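You operate a simulated robot arm through the tools that you are given. There is no shell and no other tool. Be economical: measure what you need, move in short steps, check, and stop when the job is done.

Carry out the task below with a simulated robot arm. There is one attempt and no reset: what you move stays moved.

## Task
Put things in order on the dining table top. At the end: the yellow piece is on the tea carton; the teal succulent and the blue nut can (marked "NUTS") on the dining table top have changed places; the orange soil pan is on the glass tray; whatever was shut is shut again. Leave all else as you found it, and nothing knocked over.

Only the result counts: the job must be done as asked and must still hold three seconds after the hand-in. Knocking over, shifting, dropping, spilling or breaking anything else fails it.

## Robot
A 7-joint arm with a two-finger parallel gripper, fixed in place. Base frame: the origin is at the foot of the arm, x ahead of it, y to its left, z up; the work surface is at about z = 0.9. Lengths are in m, angles in degrees, forces in N, time in s.
With the tool pointing down near the work surface it reaches from about 0.24 to 0.68 m from the base axis. Its first joint turns from -66.0 to 66.0 degrees. Payload 2.4 kg.
The TCP is the grasp point between the finger pads, 0.03 m short of the fingertips. In the tool frame z runs along the fingers and y along their closing line. Largest opening 0.094 m; finger width 0.028, thickness 0.01; the body of the gripper, 0.05 by 0.096 m, starts 0.055 m behind the TCP.
Orientation is told as [roll, pitch, yaw] about the base's x, y, z axes, in that order, counted from this pose: with the fingers straight down and closing along the base's y, the tool's x points along the base's -x, its y along +y and its z along -z.

## Interface
- The arm moves only by the tool servo_tool. Its argument "targets" is a list of rows, each an object of numbers (a shift or turn left out is 0, a gripper value left out holds the last): "ax", "ay", "az": the turn, a rotation vector about the base's x, y, z in degrees; "tx", "ty", "tz": the shift along the base's x, y, z in m; "jaw": the finger opening in m, from 0 to 0.094. In form: [{"ax": .., "ay": .., "az": .., "tx": .., "ty": .., "tz": .., "jaw": ..}, ...]. A call has 1 to 20 rows; each row shifts and turns the commanded pose from where the row before left it. A row lasts 0.2 s, in which the tool goes at most 0.05 m and 8.6 degrees; a call with a longer step from one row to the next is refused whole, and so is a gripper value outside its range. A pose out of reach is approached as far as the arm can. The call stops where the force on the tool passes 40 N (or 10 N more than at its start, if that is more) or the arm is blocked; 0.2 s more then pass. The fingers move at their own pace (about 0.153 m/s each) and stop on an object; they squeeze with about 44 N. The grip force told is the motor's: it shows also when the fingers shut on nothing. Time passes only in rows, and 0.2 s behind the last, so rows that do not move let the fingers close. The reply holds the time, the measured pose of the TCP, the force on the tool along the base axes, the opening and the grip force, in the units named above and with some noise.
- Cameras (640 x 400 px; columns grow to the right, rows downward): "scene" is fixed at [0.0536, 0.4903, 1.4444]; the picture's right is [-0.56, -0.83, 0.00], its down [-0.46, 0.31, -0.83] and it looks along [0.69, -0.46, -0.55] (base axes); focal length 309 px, centre (320, 200). "wrist" rides on the gripper at [-0.037, 0, -0.058] in the tool frame; the picture's right is [0.00, -1.00, 0.00], its down [0.97, 0.00, -0.24] and it looks along [0.24, 0.00, 0.97] (tool axes); focal length 218 px, centre (320, 200).
- capture(camera): a new picture of that camera. The clock stands still meanwhile.
- point_at(camera, pixels): for up to 12 pixels [column, row] of the newest picture of that camera ("zoom" is the newest enlarged one), the place [x, y, z] in the base frame of the surface seen there, good to about 0.003 m. The clock stands still meanwhile.
- enlarge(camera, box): a new picture of the part [left, top, right, bottom] of that camera's present view, enlarged. The clock stands still meanwhile.
- finish_job(): hands the job in; it is judged then, once.

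Go step by step. Measure first, check grasps and placings, and put right what went wrong. The budget is 80 turns and 46 pictures, counting those below and the enlarged ones. Unless the task says otherwise, let go and move clear before handing in, and close with one line.

The tools are called after "Emit:" as name(argument=value, ...) on one line, values as JSON. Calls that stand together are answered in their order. servo_tool: Moves the arm, as the interface text tells. Its arguments: {"type":"object","properties":{"targets":{"type":"array"}},"required":["targets"]} The other tools are called the same way: capture (camera) takes a picture; point_at (camera, pixels) gives the place of the surface under pixels of a picture; enlarge (camera, box) takes an enlarged picture of a part of a camera's view; finish_job () hands the job in.

At the start:

```text
time: 0.0
tcp_pos: [0.3418, -0.0309, 1.2315]
tool_rot: [0.0, 0.0, 0.0]
force: [1.2, -0.8, -0.7]
width: 0.0941
grasp_force: 0.1
```

scene: 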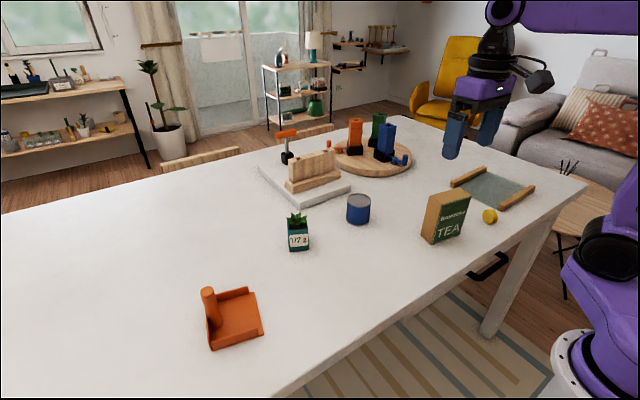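
wrist: 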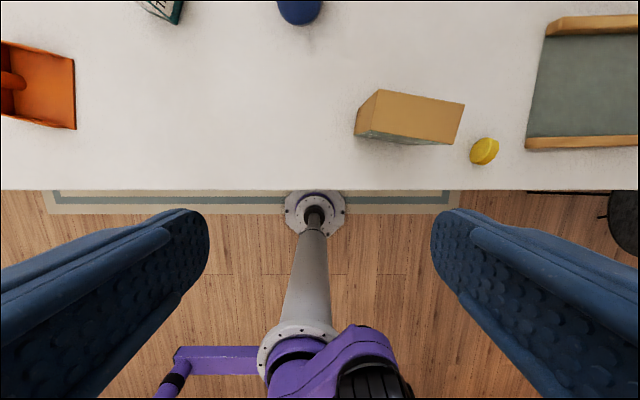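

The scene shows the orange pan (235,318), succulent (298,235), can (358,209), tea carton (445,217), yellow piece (490,216) and glass tray (492,190). I'll enlarge and measure them.

Emit:
enlarge(camera="scene", box=[400, 150, 600, 275])

Emit:
point_at(camera="zoom", pixels=[[288, 210], [265, 190], [115, 140], [75, 270], [170, 150], [220, 155], [300, 120], [180, 100], [400, 140], [230, 60], [420, 120], [160, 230]])

Emit:
enlarge(camera="scene", box=[180, 180, 400, 360])

```text
3.20 times, centred on (500, 212) of scene
```

zoom: 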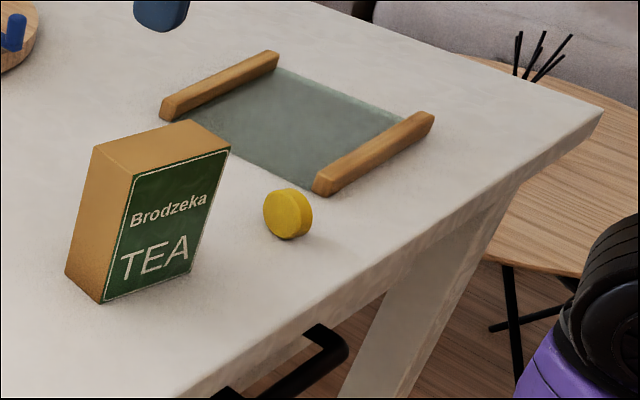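

```text
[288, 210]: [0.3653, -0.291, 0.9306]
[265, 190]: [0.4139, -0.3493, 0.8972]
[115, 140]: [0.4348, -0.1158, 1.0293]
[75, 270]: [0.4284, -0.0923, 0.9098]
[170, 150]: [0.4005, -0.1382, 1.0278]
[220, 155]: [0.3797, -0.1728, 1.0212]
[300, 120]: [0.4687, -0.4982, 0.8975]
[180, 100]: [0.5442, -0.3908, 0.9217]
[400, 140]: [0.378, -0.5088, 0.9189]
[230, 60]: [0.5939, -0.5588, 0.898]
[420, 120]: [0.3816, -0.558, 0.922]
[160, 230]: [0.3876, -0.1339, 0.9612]
```

```text
2.22 times, centred on (290, 270) of scene
```

zoom: 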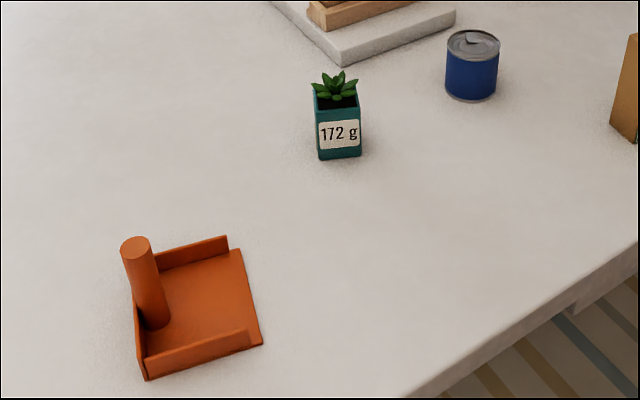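

The pan has an upright post handle; the succulent and can are near. I'll measure those from this zoom.

Emit:
point_at(camera="zoom", pixels=[[135, 245], [150, 320], [200, 300], [258, 338], [238, 252], [150, 370], [338, 135], [338, 85], [320, 155], [360, 150], [472, 42], [472, 80]])

Emit:
enlarge(camera="wrist", box=[320, 0, 640, 200])

```text
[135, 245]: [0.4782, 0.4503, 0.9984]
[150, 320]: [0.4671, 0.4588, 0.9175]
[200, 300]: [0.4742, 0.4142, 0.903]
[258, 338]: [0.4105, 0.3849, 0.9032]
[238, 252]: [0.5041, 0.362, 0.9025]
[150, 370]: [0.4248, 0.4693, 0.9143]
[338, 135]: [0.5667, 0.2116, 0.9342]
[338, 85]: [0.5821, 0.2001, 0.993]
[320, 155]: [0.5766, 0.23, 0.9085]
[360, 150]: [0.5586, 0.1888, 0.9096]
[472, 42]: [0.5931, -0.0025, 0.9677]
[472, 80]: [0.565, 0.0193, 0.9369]
```

```text
2.00 times, centred on (480, 100) of wrist
```

zoom: 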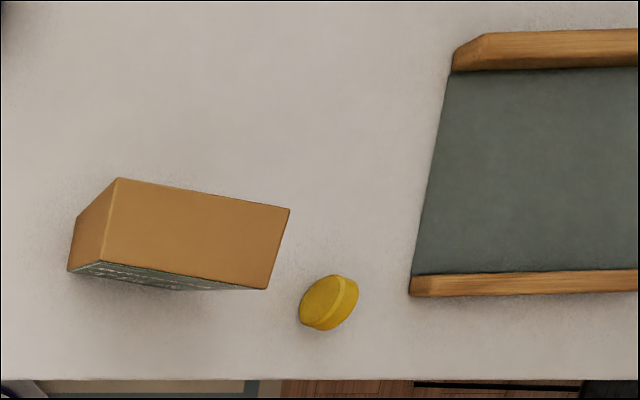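

The yellow piece near (0.365,-0.295) seems to be a disc, perhaps on edge. I'll look at it from above.

Emit:
servo_tool(targets=[{"tx": 0.004, "ty": -0.045}, {"tx": 0.004, "ty": -0.045}, {"tx": 0.004, "ty": -0.045}, {"tx": 0.004, "ty": -0.045}, {"tx": 0.004, "ty": -0.045}, {"tx": 0.004, "ty": -0.042}, {"tz": -0.04}, {"tz": -0.04}, {"tz": -0.03}, {}])

Emit:
capture(camera="wrist")

```text
time: 2.2
tcp_pos: [0.3666, -0.2977, 1.1209]
tool_rot: [0.0, 0.0, 0.0]
force: [-0.2, 0.6, 0.3]
width: 0.0939
grasp_force: 0.2
```

```text
40 pictures are left
```

wrist: 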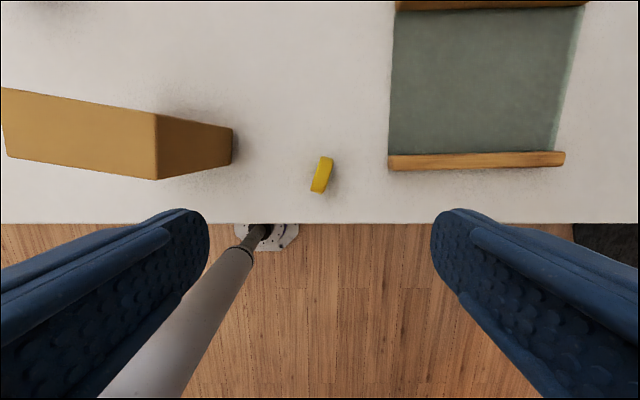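

The disc stands on edge at about (322,175) with its plane slightly turned. I'll enlarge it and measure the carton top edges and tray too.

Emit:
enlarge(camera="wrist", box=[280, 140, 376, 200])

Emit:
point_at(camera="wrist", pixels=[[326, 160], [317, 188], [322, 174], [153, 116], [155, 176], [10, 92], [12, 152], [395, 145], [390, 162], [560, 158], [580, 14], [400, 14]])

```text
6.67 times, centred on (328, 170) of wrist
```

zoom: 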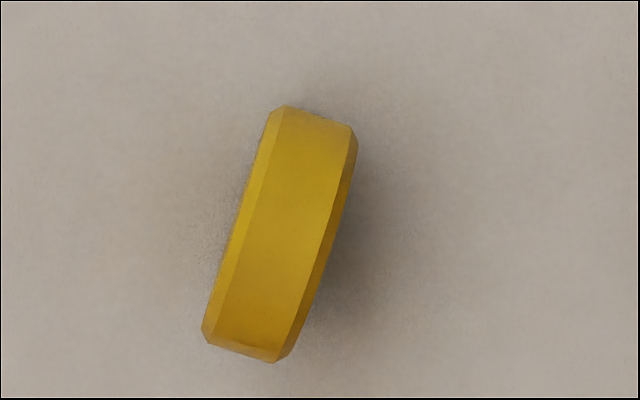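

```text
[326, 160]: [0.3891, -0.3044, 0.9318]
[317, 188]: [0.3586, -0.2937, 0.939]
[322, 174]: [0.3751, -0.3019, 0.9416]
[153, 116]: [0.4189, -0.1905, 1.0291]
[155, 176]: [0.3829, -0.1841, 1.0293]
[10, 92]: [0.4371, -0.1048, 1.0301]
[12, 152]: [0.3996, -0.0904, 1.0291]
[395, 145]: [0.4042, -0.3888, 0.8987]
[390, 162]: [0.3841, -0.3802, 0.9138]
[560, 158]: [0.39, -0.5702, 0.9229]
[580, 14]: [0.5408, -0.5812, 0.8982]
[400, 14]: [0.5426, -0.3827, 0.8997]
```

Disc centre is (0.373,-0.300), diameter about 0.042, thickness about 0.014, turned about -18°; carton top centre (0.41,-0.142), z 1.03, yaw about -11°. I'll grip the disc's upper part.

Emit:
servo_tool(targets=[{"az": -6, "tx": 0.0064, "ty": -0.0023}, {"az": -6, "tz": -0.04}, {"az": -6, "tz": -0.04}, {"tz": -0.04, "jaw": 0.05}, {"tz": -0.03}, {"tz": -0.016}, {}])

Emit:
capture(camera="wrist")

```text
time: 3.8
tcp_pos: [0.3716, -0.3006, 0.9533]
tool_rot: [0.0, 0.0, -18.1]
force: [-0.3, -0.3, 0.2]
width: 0.0505
grasp_force: 0.1
```

```text
38 pictures are left
```

wrist: 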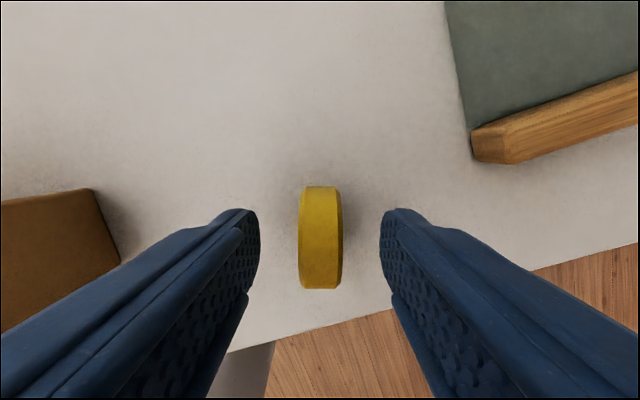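

The disc lies aligned and centred between the fingers at (320,237). Closing and lifting.

Emit:
servo_tool(targets=[{"jaw": 0.0}, {}, {}, {"tz": 0.02}, {"tz": 0.04}, {"tz": 0.04}, {"tz": 0.04}, {"tz": 0.04}, {}])

Emit:
capture(camera="wrist")

```text
time: 5.8
tcp_pos: [0.3706, -0.3027, 1.1353]
tool_rot: [0.0, 0.0, -18.1]
force: [-0.2, 0.9, 0.7]
width: 0.0142
grasp_force: 44.0
```

```text
37 pictures are left
```

wrist: 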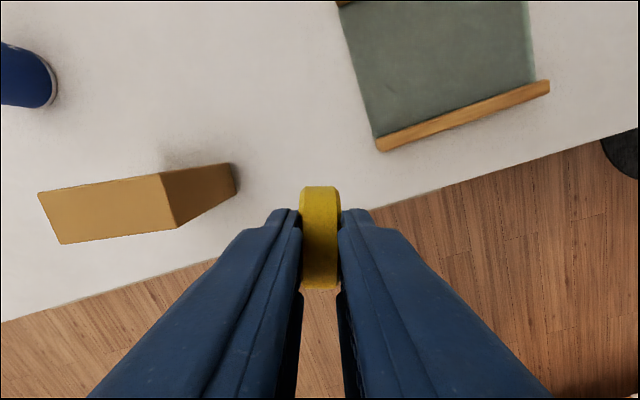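

Disc held (width 0.0142), its top about 12 mm past the TCP. I'll yaw to the carton's angle and tilt the tool 50° so the disc can be laid down.

Emit:
servo_tool(targets=[{"az": 3.5, "tz": 0.02}, {"az": 3.5}, {"ax": 7.02, "ay": -1.36}, {"ax": 7.02, "ay": -1.36}, {"ax": 7.02, "ay": -1.36}, {"ax": 7.02, "ay": -1.36}, {"ax": 7.02, "ay": -1.36}, {"ax": 7.02, "ay": -1.36}, {"ax": 7.02, "ay": -1.36}, {"tx": 0.0093, "ty": 0.0372}, {"tx": 0.0093, "ty": 0.0372}, {"tx": 0.0093, "ty": 0.0372}, {"tx": 0.0093, "ty": 0.0372}, {}])

Emit:
capture(camera="scene")

Emit:
capture(camera="wrist")

```text
time: 8.8
tcp_pos: [0.4083, -0.1508, 1.1532]
tool_rot: [50.1, 0.2, -11.0]
force: [0.7, -0.1, -0.9]
width: 0.0142
grasp_force: 43.5
```

```text
36 pictures are left
```

scene: 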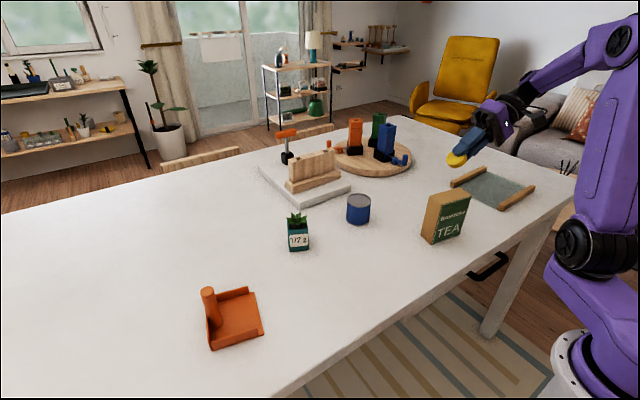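

```text
35 pictures are left
```

wrist: 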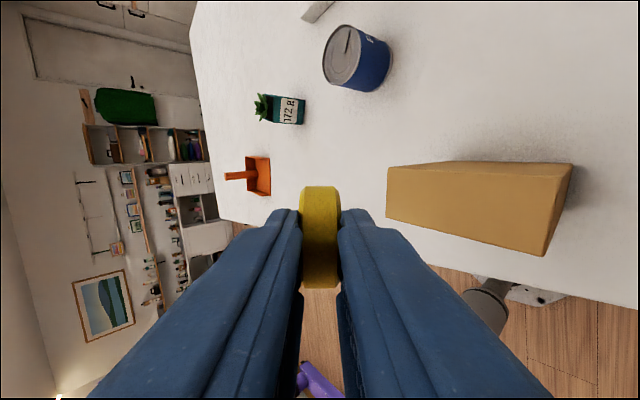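

Pose is as planned (tilt 50°, yaw -11°), above the carton. Lowering to just above its top.

Emit:
servo_tool(targets=[{"tz": -0.04}, {"tz": -0.03}, {"tz": -0.008}, {}])

Emit:
enlarge(camera="scene", box=[390, 140, 534, 230])

```text
time: 9.8
tcp_pos: [0.4098, -0.1513, 1.0757]
tool_rot: [50.1, 0.0, -11.0]
force: [-0.6, 0.9, -0.1]
width: 0.0143
grasp_force: 43.9
```

```text
4.44 times, centred on (462, 185) of scene
```

zoom: 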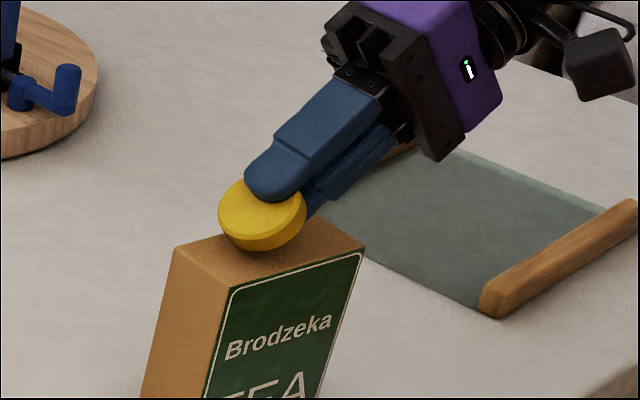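

Disc is right above the carton top. Creeping down until contact.

Emit:
servo_tool(targets=[{"tz": -0.001}, {"tz": -0.001}, {"tz": -0.001}, {"tz": -0.001}, {}])

Emit:
enlarge(camera="scene", box=[414, 160, 510, 220])

```text
time: 11.0
tcp_pos: [0.4099, -0.1517, 1.0729]
tool_rot: [50.1, 0.0, -10.9]
force: [0.4, 0.0, -0.3]
width: 0.0143
grasp_force: 43.4
```

```text
6.67 times, centred on (462, 190) of scene
```

zoom: 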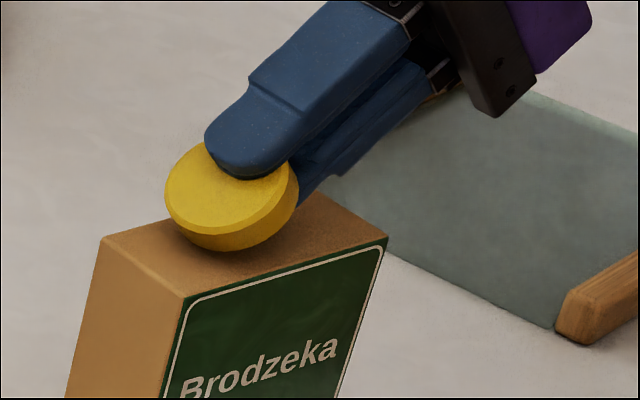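

No force yet; lowering 3 mm more.

Emit:
servo_tool(targets=[{"tz": -0.001}, {"tz": -0.001}, {"tz": -0.001}, {}])

```text
time: 12.0
tcp_pos: [0.409, -0.1531, 1.0707]
tool_rot: [50.1, 0.0, -10.9]
force: [-0.3, -0.5, 2.6]
width: 0.0144
grasp_force: 43.6
```

Light contact (2.6 N). Opening slightly and withdrawing along the fingers.

Emit:
servo_tool(targets=[{"jaw": 0.021}, {}, {"tx": -0.0012, "ty": -0.006, "tz": 0.0051}, {"tx": -0.0012, "ty": -0.006, "tz": 0.0051}, {"tx": -0.0012, "ty": -0.006, "tz": 0.0051}, {"tx": -0.0012, "ty": -0.006, "tz": 0.0051}, {"tx": -0.0012, "ty": -0.006, "tz": 0.0051}, {"tx": -0.005, "ty": -0.024, "tz": 0.0205}, {}])

Emit:
enlarge(camera="scene", box=[390, 140, 534, 230])

```text
time: 14.0
tcp_pos: [0.3984, -0.2068, 1.1158]
tool_rot: [50.0, 0.0, -11.1]
force: [0.7, 0.8, -0.1]
width: 0.0211
grasp_force: 0.1
```

```text
4.44 times, centred on (462, 185) of scene
```

zoom: 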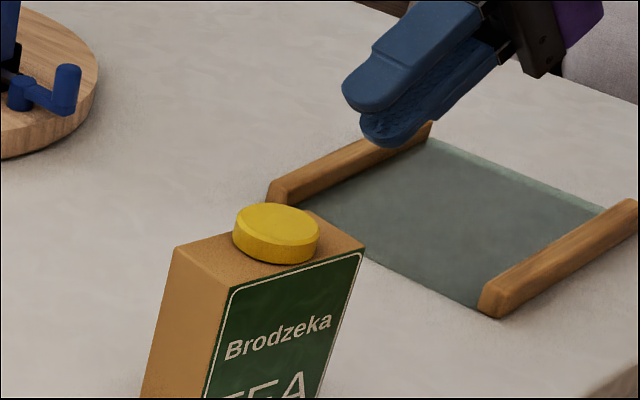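

The disc lies flat on the carton at zoom (276,232). Now untilt, raise and go look at the can and succulent from above.

Emit:
servo_tool(targets=[{"tz": 0.05}, {"tz": 0.04, "ax": -7.02, "ay": 1.36}, {"tz": 0.02, "ax": -7.02, "ay": 1.36}, {"ax": -7.02, "ay": 1.36}, {"ax": -7.02, "ay": 1.36}, {"ax": -7.02, "ay": 1.36}, {"ax": -7.02, "ay": 1.36}, {"ax": -7.02, "ay": 1.36}, {"az": 5.5, "tx": 0.016, "ty": 0.045}, {"az": 5.5, "tx": 0.016, "ty": 0.045}, {"tx": 0.016, "ty": 0.045}, {"tx": 0.016, "ty": 0.045}, {"tx": 0.016, "ty": 0.045}, {"tx": 0.016, "ty": 0.045, "jaw": 0.094}, {"ty": 0.04}, {}])

Emit:
capture(camera="wrist")

```text
time: 17.4
tcp_pos: [0.4936, 0.1075, 1.2276]
tool_rot: [0.0, 0.1, -0.2]
force: [0.4, 0.5, 0.2]
width: 0.094
grasp_force: 0.1
```

```text
31 pictures are left
```

wrist: 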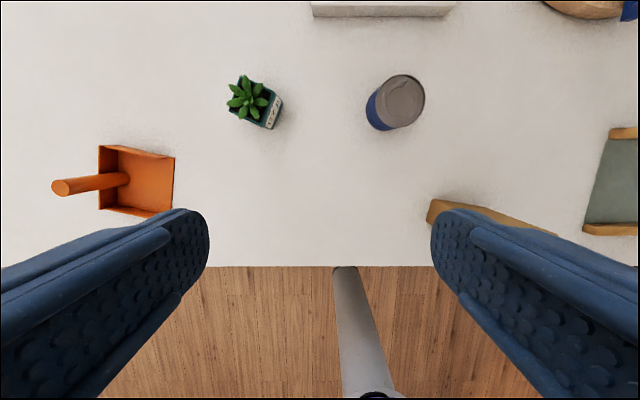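

Emit:
enlarge(camera="wrist", box=[200, 40, 440, 190])

Emit:
point_at(camera="zoom", pixels=[[565, 95], [470, 160], [600, 150], [535, 97], [510, 235], [445, 170], [128, 155], [130, 115], [210, 175], [190, 235], [75, 180], [220, 150]])

```text
2.67 times, centred on (320, 115) of wrist
```

zoom: 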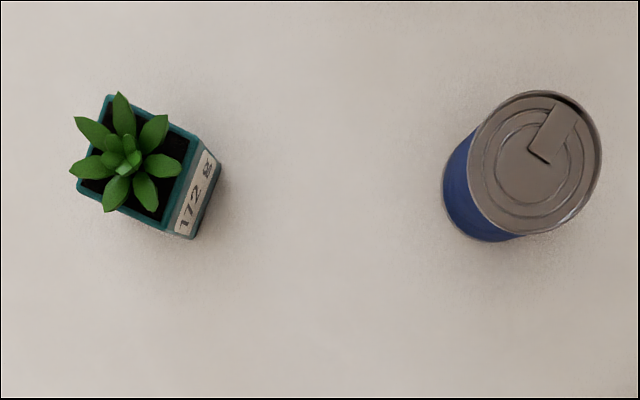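

```text
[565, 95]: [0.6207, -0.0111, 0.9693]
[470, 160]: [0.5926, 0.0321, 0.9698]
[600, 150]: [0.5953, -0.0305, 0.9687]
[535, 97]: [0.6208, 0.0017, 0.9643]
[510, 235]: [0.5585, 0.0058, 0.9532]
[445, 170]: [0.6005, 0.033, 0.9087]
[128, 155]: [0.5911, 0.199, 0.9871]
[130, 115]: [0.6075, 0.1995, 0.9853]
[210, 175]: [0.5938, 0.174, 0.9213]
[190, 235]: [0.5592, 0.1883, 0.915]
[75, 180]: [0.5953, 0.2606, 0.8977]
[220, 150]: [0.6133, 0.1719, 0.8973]
```

I need the pot's rim corners; enlarging it.

Emit:
enlarge(camera="wrist", box=[216, 65, 296, 135])

Emit:
point_at(camera="zoom", pixels=[[133, 90], [320, 205], [275, 360], [100, 285], [345, 240], [385, 240], [310, 400], [230, 355]])

```text
5.71 times, centred on (256, 100) of wrist
```

zoom: 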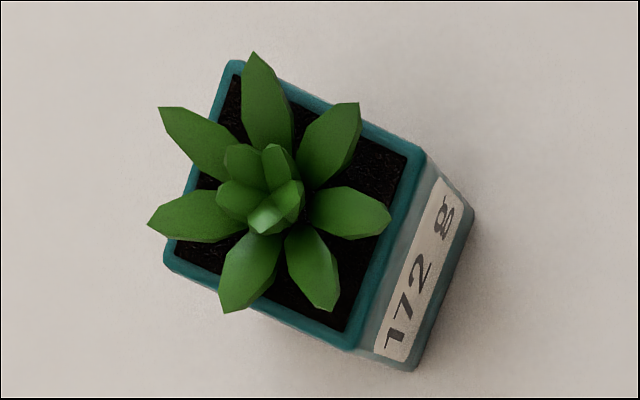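

```text
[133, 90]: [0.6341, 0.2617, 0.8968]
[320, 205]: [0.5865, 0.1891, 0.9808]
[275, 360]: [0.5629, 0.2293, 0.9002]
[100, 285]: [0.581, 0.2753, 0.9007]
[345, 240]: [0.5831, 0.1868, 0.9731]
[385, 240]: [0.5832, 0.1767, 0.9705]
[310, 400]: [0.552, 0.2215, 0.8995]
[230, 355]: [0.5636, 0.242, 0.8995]
```

Emit:
point_at(camera="zoom", pixels=[[235, 68], [418, 158], [350, 340], [170, 258], [415, 365], [470, 218]])

```text
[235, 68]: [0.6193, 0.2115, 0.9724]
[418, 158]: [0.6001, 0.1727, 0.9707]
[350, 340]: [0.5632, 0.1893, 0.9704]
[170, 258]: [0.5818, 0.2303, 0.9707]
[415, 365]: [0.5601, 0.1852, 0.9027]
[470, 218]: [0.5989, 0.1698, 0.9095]
```

Pot: 0.043 square centred at (0.591,0.201), yaw about -24.5°, rim z 0.971; can centre (0.590,0.001), diameter 0.064, top 0.969. Approach above the pot first.

Emit:
servo_tool(targets=[{"tx": 0.0325, "ty": 0.0312, "az": -8.2}, {"tx": 0.0325, "ty": 0.0312, "az": -8.2}, {"tx": 0.0325, "ty": 0.0311, "az": -8.1}, {"tz": -0.045}, {"tz": -0.045}, {"tz": -0.045}, {"tz": -0.04}, {}])

Emit:
capture(camera="wrist")

```text
time: 19.2
tcp_pos: [0.5725, 0.18, 1.0433]
tool_rot: [-0.1, 0.1, -24.6]
force: [-0.1, 1.8, 0.6]
width: 0.094
grasp_force: 0.2
out of reach, approached as far as the arm can: row 3
```

```text
28 pictures are left
```

wrist: 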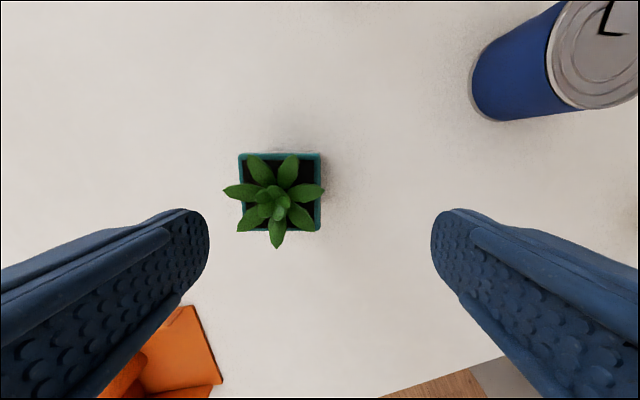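

High up the reach was cut short; TCP is (0.5725,0.180). Aligned in yaw. Correcting at this lower height.

Emit:
servo_tool(targets=[{"tx": 0.0185, "ty": 0.021}, {}])

Emit:
capture(camera="wrist")

```text
time: 19.8
tcp_pos: [0.5914, 0.201, 1.0455]
tool_rot: [0.0, -0.1, -24.5]
force: [-0.4, -0.6, -0.8]
width: 0.0942
grasp_force: 0.1
```

```text
27 pictures are left
```

wrist: 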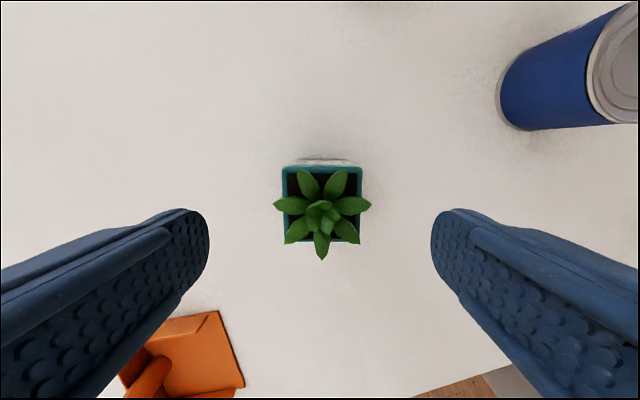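

Pot is centred between the fingers; leaves barely reach the rim edge. Descending and gripping low on the pot.

Emit:
servo_tool(targets=[{"tz": -0.04}, {"tz": -0.04}, {"tz": -0.021}, {"jaw": 0.0}, {}, {}, {}])

Emit:
capture(camera="wrist")

```text
time: 21.4
tcp_pos: [0.5911, 0.1991, 0.9429]
tool_rot: [-0.1, 0.0, -24.5]
force: [-0.4, -0.4, -0.2]
width: 0.0538
grasp_force: 44.2
```

```text
26 pictures are left
```

wrist: 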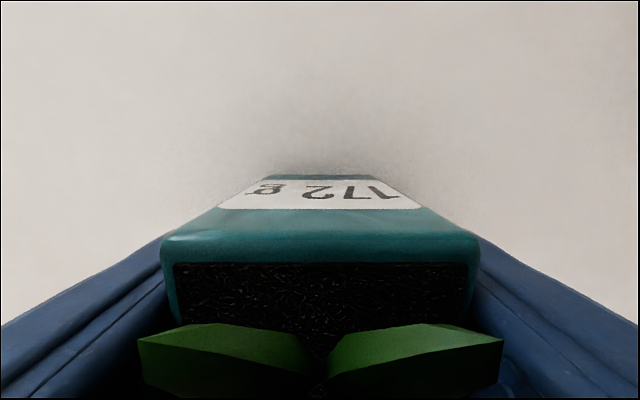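

Grip width is 0.054: the fingers caught the leaf tips (140,345)/(500,345), not the pot. I'll open, rise, and tilt the tool 45° so the fingers reach the pot below the leaves.

Emit:
servo_tool(targets=[{"jaw": 0.094}, {}, {"tz": 0.05}, {"tz": 0.05}, {"ax": -3.11, "ay": -6.83}, {"ax": -3.11, "ay": -6.83}, {"ax": -3.11, "ay": -6.83}, {"ax": -3.11, "ay": -6.83}, {"ax": -3.11, "ay": -6.83}, {"ax": -3.11, "ay": -6.83}, {}])

Emit:
capture(camera="wrist")

Emit:
enlarge(camera="scene", box=[220, 130, 380, 270])

```text
time: 23.8
tcp_pos: [0.5904, 0.2017, 1.0432]
tool_rot: [0.0, -45.2, -24.5]
force: [1.1, 0.0, 0.3]
width: 0.0939
grasp_force: 0.0
```

```text
25 pictures are left
```

wrist: 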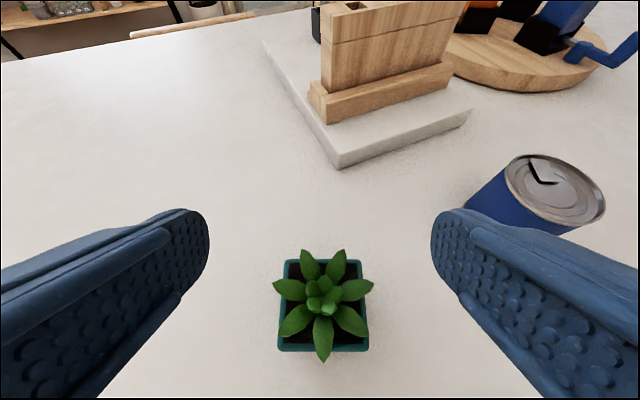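

```text
2.86 times, centred on (300, 200) of scene
```

zoom: 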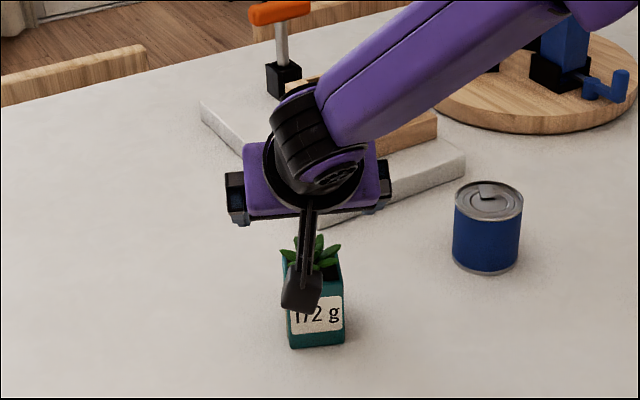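

A stalk with a black cube (300,290) hangs on the robot side of the gripper; I need its height before lowering.

Emit:
point_at(camera="zoom", pixels=[[300, 290], [300, 305], [318, 285], [308, 235], [315, 320]])

```text
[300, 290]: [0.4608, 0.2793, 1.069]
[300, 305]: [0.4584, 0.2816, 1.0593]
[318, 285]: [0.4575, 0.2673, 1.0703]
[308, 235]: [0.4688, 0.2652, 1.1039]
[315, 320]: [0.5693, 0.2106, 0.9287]
```

The cube will end 6 cm above the table over free space, so it's fine. Descending and gripping.

Emit:
servo_tool(targets=[{"tx": -0.004, "ty": 0.001, "tz": -0.04}, {"tz": -0.04}, {"tz": -0.018}, {"jaw": 0.0}, {}, {}, {}])

Emit:
capture(camera="wrist")

```text
time: 25.4
tcp_pos: [0.5862, 0.2017, 0.9453]
tool_rot: [0.0, -44.9, -24.6]
force: [-0.4, -1.1, 0.1]
width: 0.0536
grasp_force: 44.3
```

```text
23 pictures are left
```

wrist: 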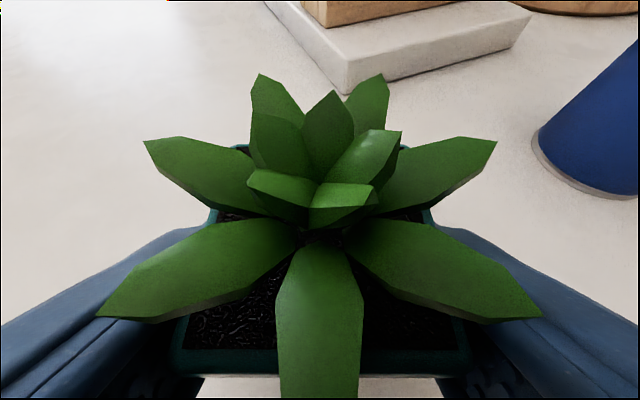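

The width is again 0.0536, so the piece's solid shape is just that wide. I'll lift a little and check it hangs firmly.

Emit:
servo_tool(targets=[{"tz": 0.01}, {"tz": 0.02}, {}])

Emit:
enlarge(camera="scene", box=[220, 130, 380, 270])

Emit:
capture(camera="wrist")

```text
time: 26.2
tcp_pos: [0.5865, 0.2017, 0.9753]
tool_rot: [-0.1, -45.0, -24.5]
force: [0.1, 0.0, -1.6]
width: 0.0541
grasp_force: 44.0
```

```text
2.86 times, centred on (300, 200) of scene
```

zoom: 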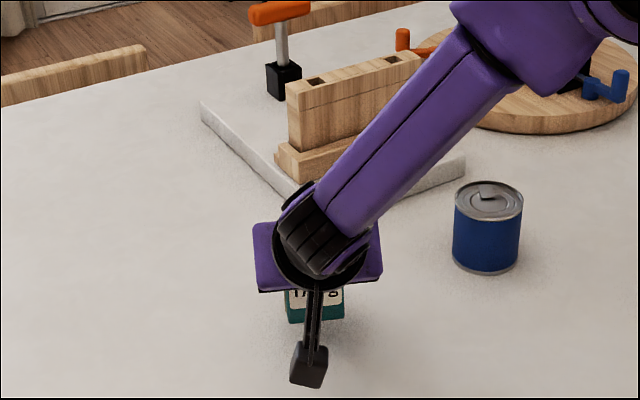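

```text
21 pictures are left
```

wrist: 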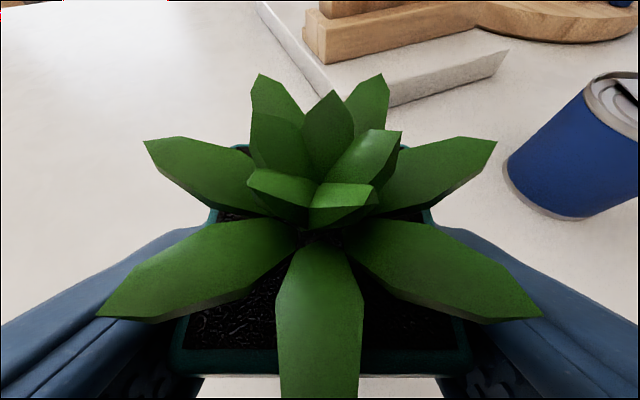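

It hangs firmly without slipping. Moving it to a temporary free spot at about (0.47,0.15).

Emit:
servo_tool(targets=[{"tz": 0.02}, {"tx": -0.04, "ty": -0.0167}, {"tx": -0.04, "ty": -0.0167}, {"tx": -0.04, "ty": -0.0167}, {}, {"tz": -0.03}, {"tz": -0.01}, {"tz": -0.005}, {"tz": -0.004}, {}])

```text
time: 28.4
tcp_pos: [0.4655, 0.1528, 0.9463]
tool_rot: [0.1, -45.1, -24.6]
force: [-1.2, -0.5, 1.4]
width: 0.0539
grasp_force: 43.2
```

Now about 1 mm over the table; settle, release and rise, untilting to vertical.

Emit:
servo_tool(targets=[{"tz": -0.001}, {"jaw": 0.094}, {}, {}, {"tz": 0.03}, {"tz": 0.04}, {"tz": 0.05}, {"ax": 3.11, "ay": 6.83}, {"ax": 3.11, "ay": 6.83}, {"ax": 3.11, "ay": 6.83}, {"ax": 3.11, "ay": 6.83}, {"ax": 3.11, "ay": 6.83}, {"ax": 3.11, "ay": 6.83}, {"az": 8.2}, {"az": 8.2}, {"az": 8.1}, {}])

Emit:
capture(camera="scene")

```text
time: 32.0
tcp_pos: [0.4662, 0.1514, 1.0653]
tool_rot: [0.0, 0.0, 0.1]
force: [0.2, 0.3, -0.1]
width: 0.0941
grasp_force: 0.0
```

```text
20 pictures are left
```

scene: 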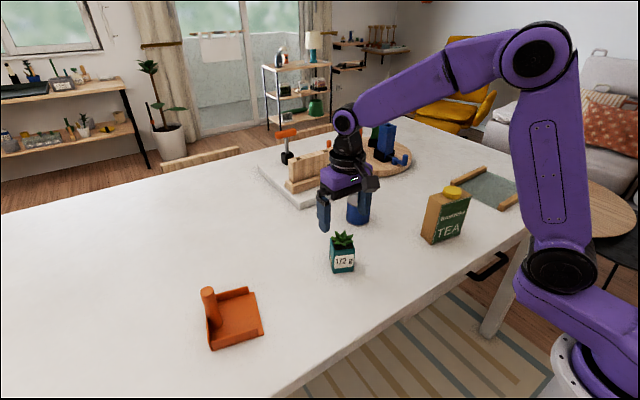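

The succulent stands at its temporary spot. Going over the can.

Emit:
servo_tool(targets=[{"tx": 0.031, "ty": -0.0375}, {"tx": 0.031, "ty": -0.0375}, {"tx": 0.031, "ty": -0.0375}, {"tx": 0.031, "ty": -0.0375}, {}])

Emit:
capture(camera="wrist")

Emit:
point_at(camera="wrist", pixels=[[270, 210], [370, 210], [320, 165], [320, 250]])

```text
time: 33.2
tcp_pos: [0.5888, 0.0006, 1.0644]
tool_rot: [0.0, 0.0, 0.1]
force: [0.2, 0.9, -0.6]
width: 0.0939
grasp_force: 0.1
```

```text
19 pictures are left
```

wrist: 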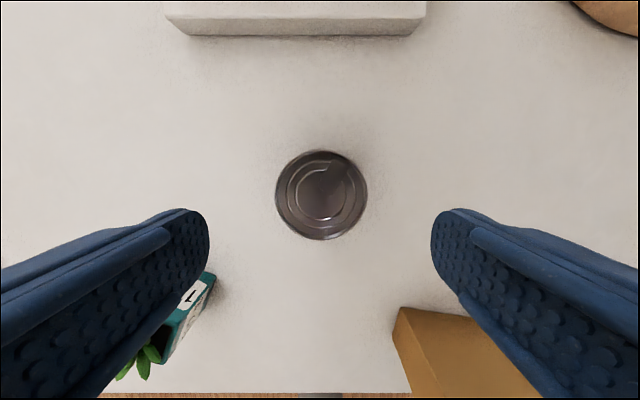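

```text
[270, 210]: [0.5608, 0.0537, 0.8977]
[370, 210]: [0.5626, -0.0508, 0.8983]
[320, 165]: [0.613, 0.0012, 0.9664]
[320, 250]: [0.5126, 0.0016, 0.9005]
```

The can is centred under the gripper (321,195). Descending, gripping and lifting slightly.

Emit:
servo_tool(targets=[{"tx": 0.002, "tz": -0.04}, {"tz": -0.04}, {"tz": -0.035}, {"tz": -0.014}, {"jaw": 0.0}, {}, {}, {"tz": 0.01}, {"tz": 0.02}, {}])

Emit:
enlarge(camera="scene", box=[270, 140, 430, 280])

```text
time: 35.4
tcp_pos: [0.5926, 0.0047, 0.9669]
tool_rot: [0.0, 0.0, 0.0]
force: [0.9, -0.1, -0.1]
width: 0.0653
grasp_force: 44.1
```

```text
2.86 times, centred on (350, 210) of scene
```

zoom: 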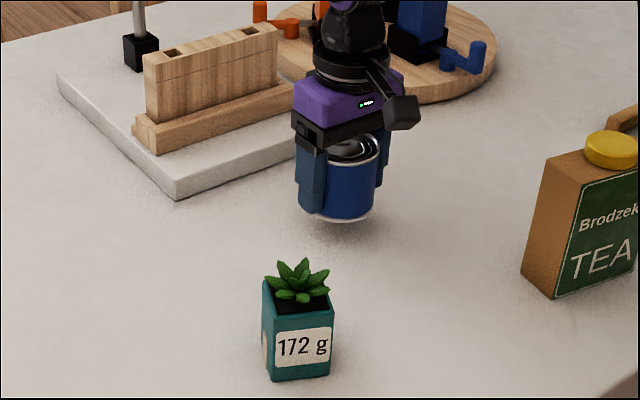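

Can is held upright. Carrying it to (0.591,0.201).

Emit:
servo_tool(targets=[{"tz": 0.02}, {"ty": 0.04}, {"ty": 0.04}, {"ty": 0.04}, {"ty": 0.04}, {"ty": 0.038}, {}, {"tz": -0.03}, {"tz": -0.01}, {"tz": -0.005}, {"tz": -0.003}, {}])

```text
time: 38.0
tcp_pos: [0.5922, 0.1998, 0.9389]
tool_rot: [0.0, 0.0, -0.1]
force: [0.3, 0.1, -0.2]
width: 0.0653
grasp_force: 44.0
```

2 mm above the original grasp height; settle, release and rise.

Emit:
servo_tool(targets=[{"tz": -0.001}, {"tz": -0.001}, {}, {"jaw": 0.094}, {}, {}, {"tz": 0.04}, {"tz": 0.04}, {"tz": 0.05}, {}])

Emit:
capture(camera="wrist")

```text
time: 40.2
tcp_pos: [0.5918, 0.1999, 1.0683]
tool_rot: [0.0, -0.1, 0.0]
force: [-0.3, 0.7, 0.3]
width: 0.0944
grasp_force: 0.0
```

```text
17 pictures are left
```

wrist: 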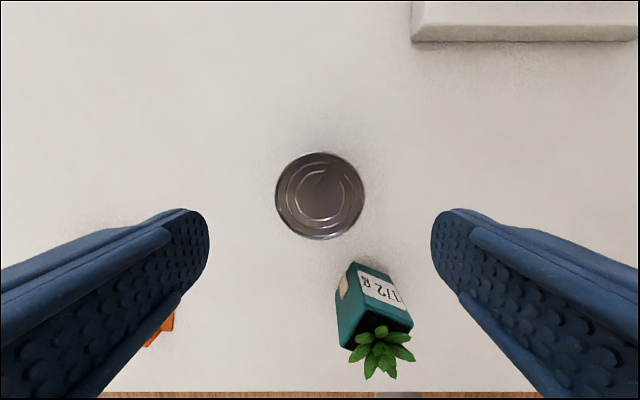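

Can stands at the succulent's old place. Back to the succulent with the same tilted grasp.

Emit:
servo_tool(targets=[{"tx": -0.042, "ty": -0.016, "az": -8.2}, {"tx": -0.042, "ty": -0.016, "az": -8.2}, {"tx": -0.0415, "ty": -0.0155, "az": -8.1}, {"ax": -3.11, "ay": -6.83}, {"ax": -3.11, "ay": -6.83}, {"ax": -3.11, "ay": -6.83}, {"ax": -3.11, "ay": -6.83}, {"ax": -3.11, "ay": -6.83}, {"ax": -3.11, "ay": -6.83}, {}, {"tz": -0.04}, {"tz": -0.04}, {}])

Emit:
capture(camera="wrist")

```text
time: 43.0
tcp_pos: [0.4687, 0.1541, 0.9858]
tool_rot: [0.1, -45.1, -24.4]
force: [-0.4, 0.3, -0.2]
width: 0.094
grasp_force: 0.0
```

```text
16 pictures are left
```

wrist: 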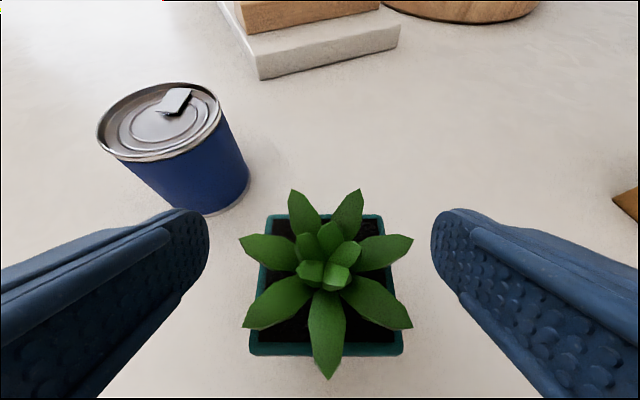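

Pot sits nearly centred (327). Descend, grip, lift.

Emit:
servo_tool(targets=[{"tx": -0.003, "ty": -0.002, "tz": -0.025}, {"tz": -0.0155}, {"jaw": 0.0}, {}, {}, {"tz": 0.01}, {"tz": 0.04}, {}])

Emit:
capture(camera="wrist")

```text
time: 44.8
tcp_pos: [0.4625, 0.1514, 0.9976]
tool_rot: [0.0, -45.0, -24.5]
force: [0.1, 0.1, -0.6]
width: 0.0538
grasp_force: 43.6
```

```text
15 pictures are left
```

wrist: 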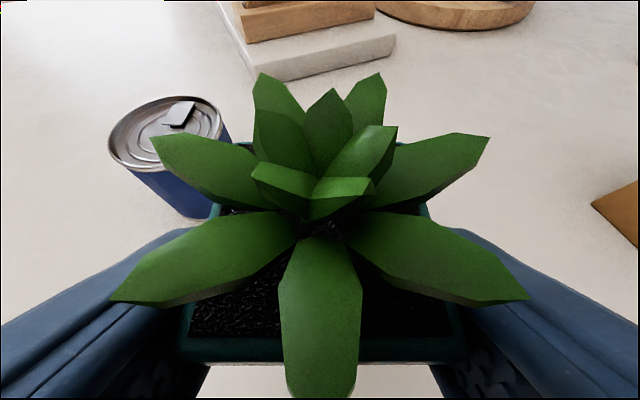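

Held as before. Carrying it to the can's old place.

Emit:
servo_tool(targets=[{"ty": -0.03}, {"tx": 0.0303, "ty": -0.0298}, {"tx": 0.0303, "ty": -0.0298}, {"tx": 0.0302, "ty": -0.0297}, {"tx": 0.0302, "ty": -0.0297}, {}, {"tz": -0.03}, {"tz": -0.01}, {"tz": -0.005}, {"tz": -0.003}, {}])

```text
time: 47.2
tcp_pos: [0.5842, 0.002, 0.9493]
tool_rot: [0.1, -45.1, -24.6]
force: [0.1, 0.0, -1.8]
width: 0.0536
grasp_force: 44.0
```

2 mm remain; settle, release, rise.

Emit:
servo_tool(targets=[{"tz": -0.001}, {"tz": -0.001}, {}, {"jaw": 0.094}, {}, {}, {"tz": 0.04}, {"tz": 0.04}, {"tz": 0.04}, {}])

Emit:
capture(camera="wrist")

```text
time: 49.4
tcp_pos: [0.5817, 0.0022, 1.0674]
tool_rot: [0.1, -45.0, -24.6]
force: [-0.9, -0.2, -0.4]
width: 0.094
grasp_force: 0.0
```

```text
14 pictures are left
```

wrist: 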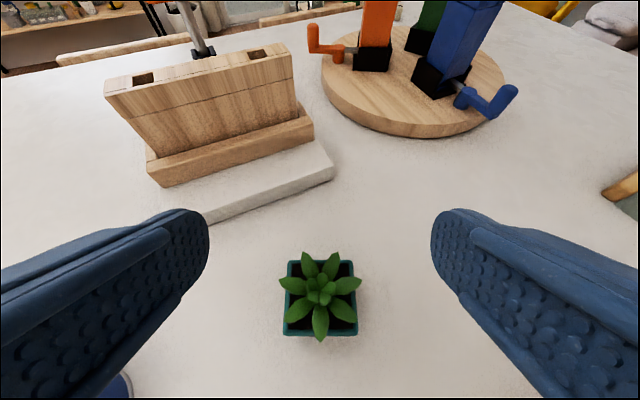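

Succulent stands in the can's old place. Untilting and moving to look at the pan.

Emit:
servo_tool(targets=[{"tx": -0.03, "tz": 0.04}, {"tx": -0.03, "tz": 0.02, "ax": 3.11, "ay": 6.83}, {"tx": -0.03, "ax": 3.11, "ay": 6.83}, {"tx": -0.03, "ax": 3.11, "ay": 6.83}, {"ax": 3.11, "ay": 6.83}, {"ax": 3.11, "ay": 6.83}, {"ax": 3.11, "ay": 6.83}, {"az": 8.2, "ty": 0.045}, {"az": 8.2, "ty": 0.045}, {"az": 8.1, "ty": 0.045}, {"ty": 0.045}, {"ty": 0.045}, {"ty": 0.045}, {"ty": 0.045}, {"ty": 0.045}, {"ty": 0.03, "tx": -0.01}, {}])

Emit:
capture(camera="wrist")

```text
time: 53.0
tcp_pos: [0.4544, 0.392, 1.1253]
tool_rot: [0.0, 0.0, -0.1]
force: [0.1, -0.4, -0.5]
width: 0.0939
grasp_force: 0.1
```

```text
13 pictures are left
```

wrist: 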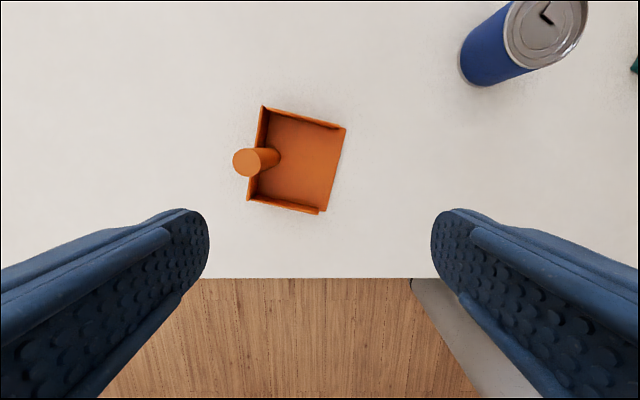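

Emit:
enlarge(camera="wrist", box=[220, 90, 364, 224])

Emit:
point_at(camera="wrist", pixels=[[246, 162], [236, 162], [255, 162], [246, 152], [246, 172], [266, 109], [343, 129], [322, 209], [250, 196], [300, 160], [264, 125], [283, 205]])

```text
2.99 times, centred on (292, 157) of wrist
```

zoom: 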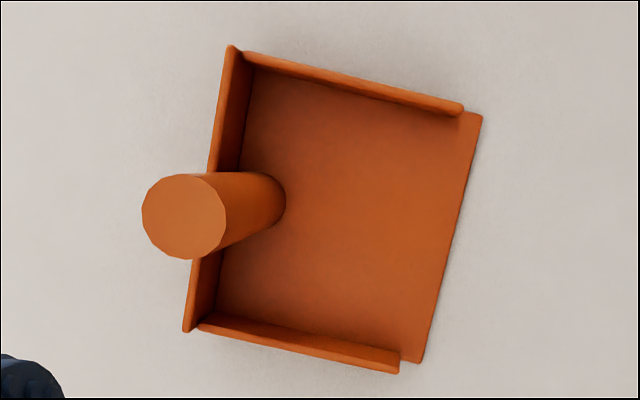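

```text
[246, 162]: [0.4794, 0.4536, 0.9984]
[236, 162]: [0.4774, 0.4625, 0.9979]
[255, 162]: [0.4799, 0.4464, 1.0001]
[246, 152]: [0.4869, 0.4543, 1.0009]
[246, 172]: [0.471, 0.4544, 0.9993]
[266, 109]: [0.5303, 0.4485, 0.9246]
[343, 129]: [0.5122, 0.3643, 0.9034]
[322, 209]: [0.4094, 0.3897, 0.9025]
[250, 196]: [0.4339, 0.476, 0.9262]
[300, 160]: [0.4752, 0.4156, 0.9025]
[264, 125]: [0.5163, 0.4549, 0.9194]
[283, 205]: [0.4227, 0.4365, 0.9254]
```

Post: centre (0.479,0.454), diameter 0.022, top 0.999; pan yaw about -15.7°, centre (0.471,0.420). I'll approach with yaw -15.7°.

Emit:
servo_tool(targets=[{"tz": -0.04, "az": -7.8}, {"tz": -0.04, "az": -7.8}, {"tx": 0.0125, "ty": 0.031}, {"tx": 0.0125, "ty": 0.031}, {}])

Emit:
capture(camera="wrist")

```text
time: 54.2
tcp_pos: [0.4802, 0.452, 1.0464]
tool_rot: [0.0, 0.0, -15.7]
force: [0.1, 0.4, 0.0]
width: 0.0941
grasp_force: 0.0
```

```text
11 pictures are left
```

wrist: 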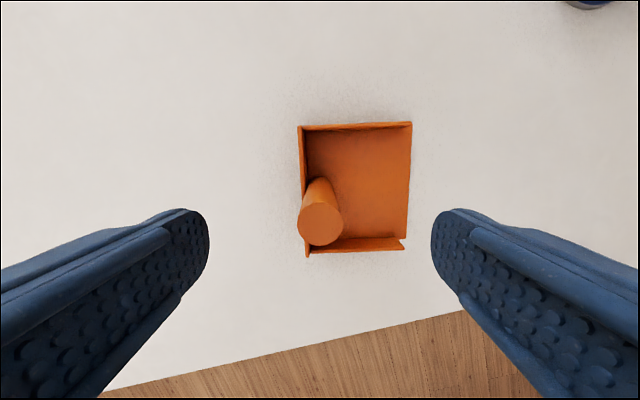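

Post is centred. Descend to TCP z 0.967, grip, lift slightly.

Emit:
servo_tool(targets=[{"tz": -0.04}, {"tz": -0.03}, {"tz": -0.009}, {"jaw": 0.0}, {}, {}, {}, {"tz": 0.01}, {"tz": 0.02}, {}])

Emit:
enlarge(camera="scene", box=[150, 230, 310, 370])

```text
time: 56.4
tcp_pos: [0.48, 0.4527, 0.9993]
tool_rot: [-0.1, 0.0, -15.7]
force: [-0.6, -1.0, -2.2]
width: 0.0233
grasp_force: 44.6
```

```text
2.86 times, centred on (230, 300) of scene
```

zoom: 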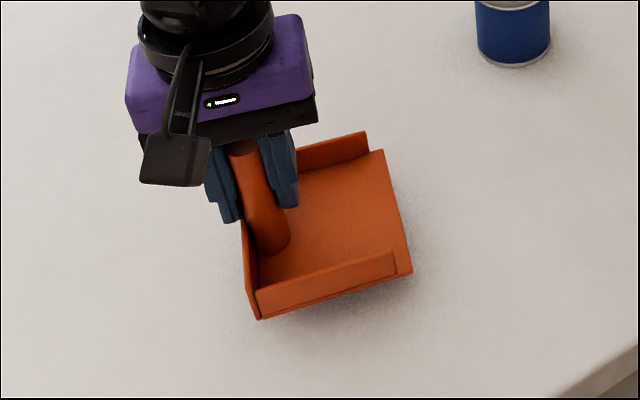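

Pan lifted level. Retracting, raising well clear, and sweeping toward the tray.

Emit:
servo_tool(targets=[{"tz": 0.03}, {"tx": -0.03, "ty": -0.02, "tz": 0.03}, {"tx": -0.03, "ty": -0.02, "tz": 0.03}, {"tx": -0.03, "ty": -0.02, "tz": 0.03}, {"tx": -0.03, "ty": -0.02, "tz": 0.03}, {"tz": 0.04, "az": 5.2}, {"tz": 0.02, "az": 5.2}, {"az": 5.3, "ty": -0.045}, {"ty": -0.045}, {"ty": -0.045}, {"ty": -0.045}, {"ty": -0.045}, {"ty": -0.045}, {"ty": -0.045}, {"ty": -0.045}, {"ty": -0.045}, {}])

Emit:
servo_tool(targets=[{"ty": -0.045}, {"ty": -0.045}, {"ty": -0.045}, {"ty": -0.045}, {"ty": -0.045}, {"ty": -0.045}, {"tx": 0.035, "ty": -0.04}, {"tx": 0.035, "ty": -0.04}, {"tx": 0.03, "ty": -0.02}, {}])

Emit:
capture(camera="wrist")

```text
time: 60.0
tcp_pos: [0.359, -0.0309, 1.2099]
tool_rot: [0.1, -0.1, 0.0]
force: [-0.6, -0.9, -1.5]
width: 0.0234
grasp_force: 44.1
```

```text
refused: row 7 steps farther than a row can; nothing moved
```

```text
9 pictures are left
```

wrist: 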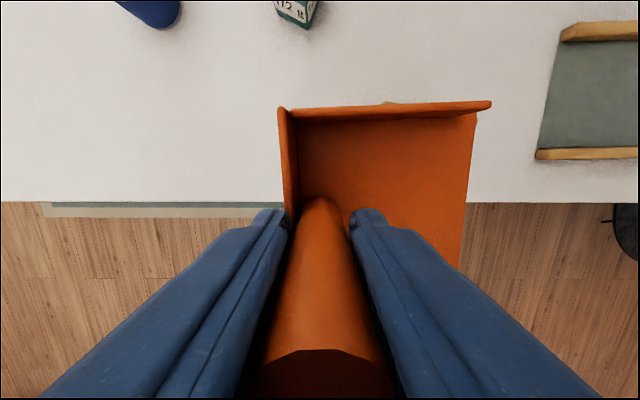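

A row was slightly too long; resending with shorter steps, lowering only once past the carton.

Emit:
servo_tool(targets=[{"ty": -0.045}, {"ty": -0.045}, {"ty": -0.045}, {"ty": -0.045}, {"ty": -0.045}, {"ty": -0.045}, {"tz": -0.045}, {"tz": -0.045}, {"tz": -0.04}, {"tx": 0.0283, "ty": -0.0323}, {"tx": 0.0283, "ty": -0.0323}, {"tx": 0.0283, "ty": -0.0323}, {"tx": 0.0283, "ty": -0.0323}, {}])

Emit:
capture(camera="wrist")

Emit:
enlarge(camera="scene", box=[400, 120, 592, 240])

```text
time: 63.0
tcp_pos: [0.4724, -0.4313, 1.0741]
tool_rot: [0.1, 0.1, 0.2]
force: [0.4, 0.4, -0.7]
width: 0.0235
grasp_force: 44.0
```

```text
8 pictures are left
```

wrist: 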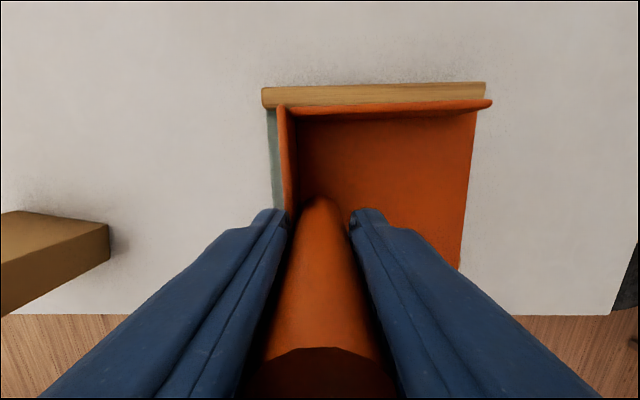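

```text
3.33 times, centred on (496, 180) of scene
```

zoom: 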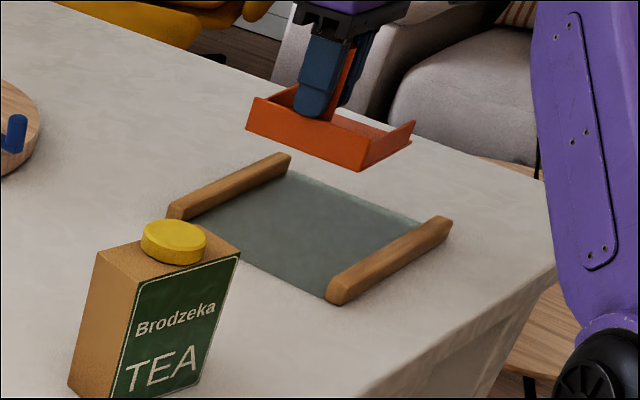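

Pan hovers over the tray. Measuring the tray's glass corners and rails before lowering.

Emit:
point_at(camera="zoom", pixels=[[197, 217], [320, 290], [297, 174], [412, 222], [180, 205], [285, 160], [340, 280], [445, 222], [255, 125], [365, 165], [250, 230], [410, 150]])

```text
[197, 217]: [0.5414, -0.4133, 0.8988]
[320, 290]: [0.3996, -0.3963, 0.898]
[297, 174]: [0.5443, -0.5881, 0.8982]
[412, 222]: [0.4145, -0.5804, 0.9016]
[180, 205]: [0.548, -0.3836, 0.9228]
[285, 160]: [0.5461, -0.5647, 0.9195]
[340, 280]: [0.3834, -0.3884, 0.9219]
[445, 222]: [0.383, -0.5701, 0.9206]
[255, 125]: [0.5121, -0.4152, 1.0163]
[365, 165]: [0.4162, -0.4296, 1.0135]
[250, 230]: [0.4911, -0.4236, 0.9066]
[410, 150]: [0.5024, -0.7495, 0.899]
```

Rail midline x≈0.466, tray y from -0.385 to -0.585; pan fits with about 2 cm spare. Shift slightly and lower to just above the glass.

Emit:
servo_tool(targets=[{"tx": -0.006, "ty": -0.012}, {"tz": -0.04}, {"tz": -0.03}, {"tz": -0.02}, {"tz": -0.01}, {}])

Emit:
enlarge(camera="scene", box=[430, 140, 558, 220])

```text
time: 64.4
tcp_pos: [0.4669, -0.442, 0.9783]
tool_rot: [0.0, 0.0, 0.1]
force: [0.0, 0.4, -1.4]
width: 0.0235
grasp_force: 43.4
```

```text
5.00 times, centred on (494, 180) of scene
```

zoom: 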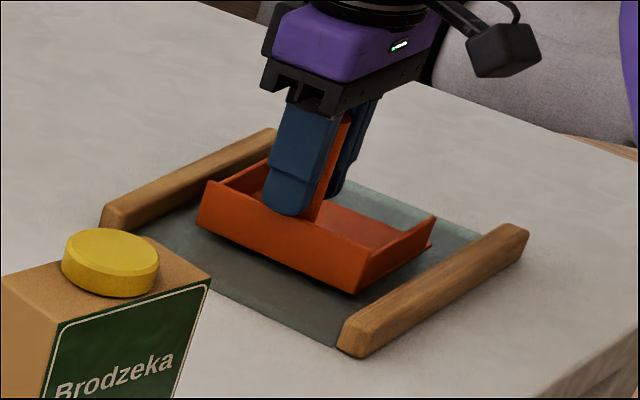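

Pan is between the rails, a little above the glass. Creeping down until contact.

Emit:
servo_tool(targets=[{"tz": -0.003}, {"tz": -0.002}, {"tz": -0.001}, {"tz": -0.001}, {"tz": -0.001}, {}])

```text
time: 65.8
tcp_pos: [0.4678, -0.4417, 0.9719]
tool_rot: [-0.3, -0.2, 0.1]
force: [-4.3, 3.5, 37.0]
width: 0.0235
grasp_force: 44.0
```

Contact (37 N). Back off 1 mm to relieve, then release and rise.

Emit:
servo_tool(targets=[{"tz": 0.001}, {}])

```text
time: 66.4
tcp_pos: [0.4673, -0.4431, 0.9728]
tool_rot: [-0.2, -0.3, 0.0]
force: [0.0, 3.6, 30.4]
width: 0.0232
grasp_force: 44.7
```

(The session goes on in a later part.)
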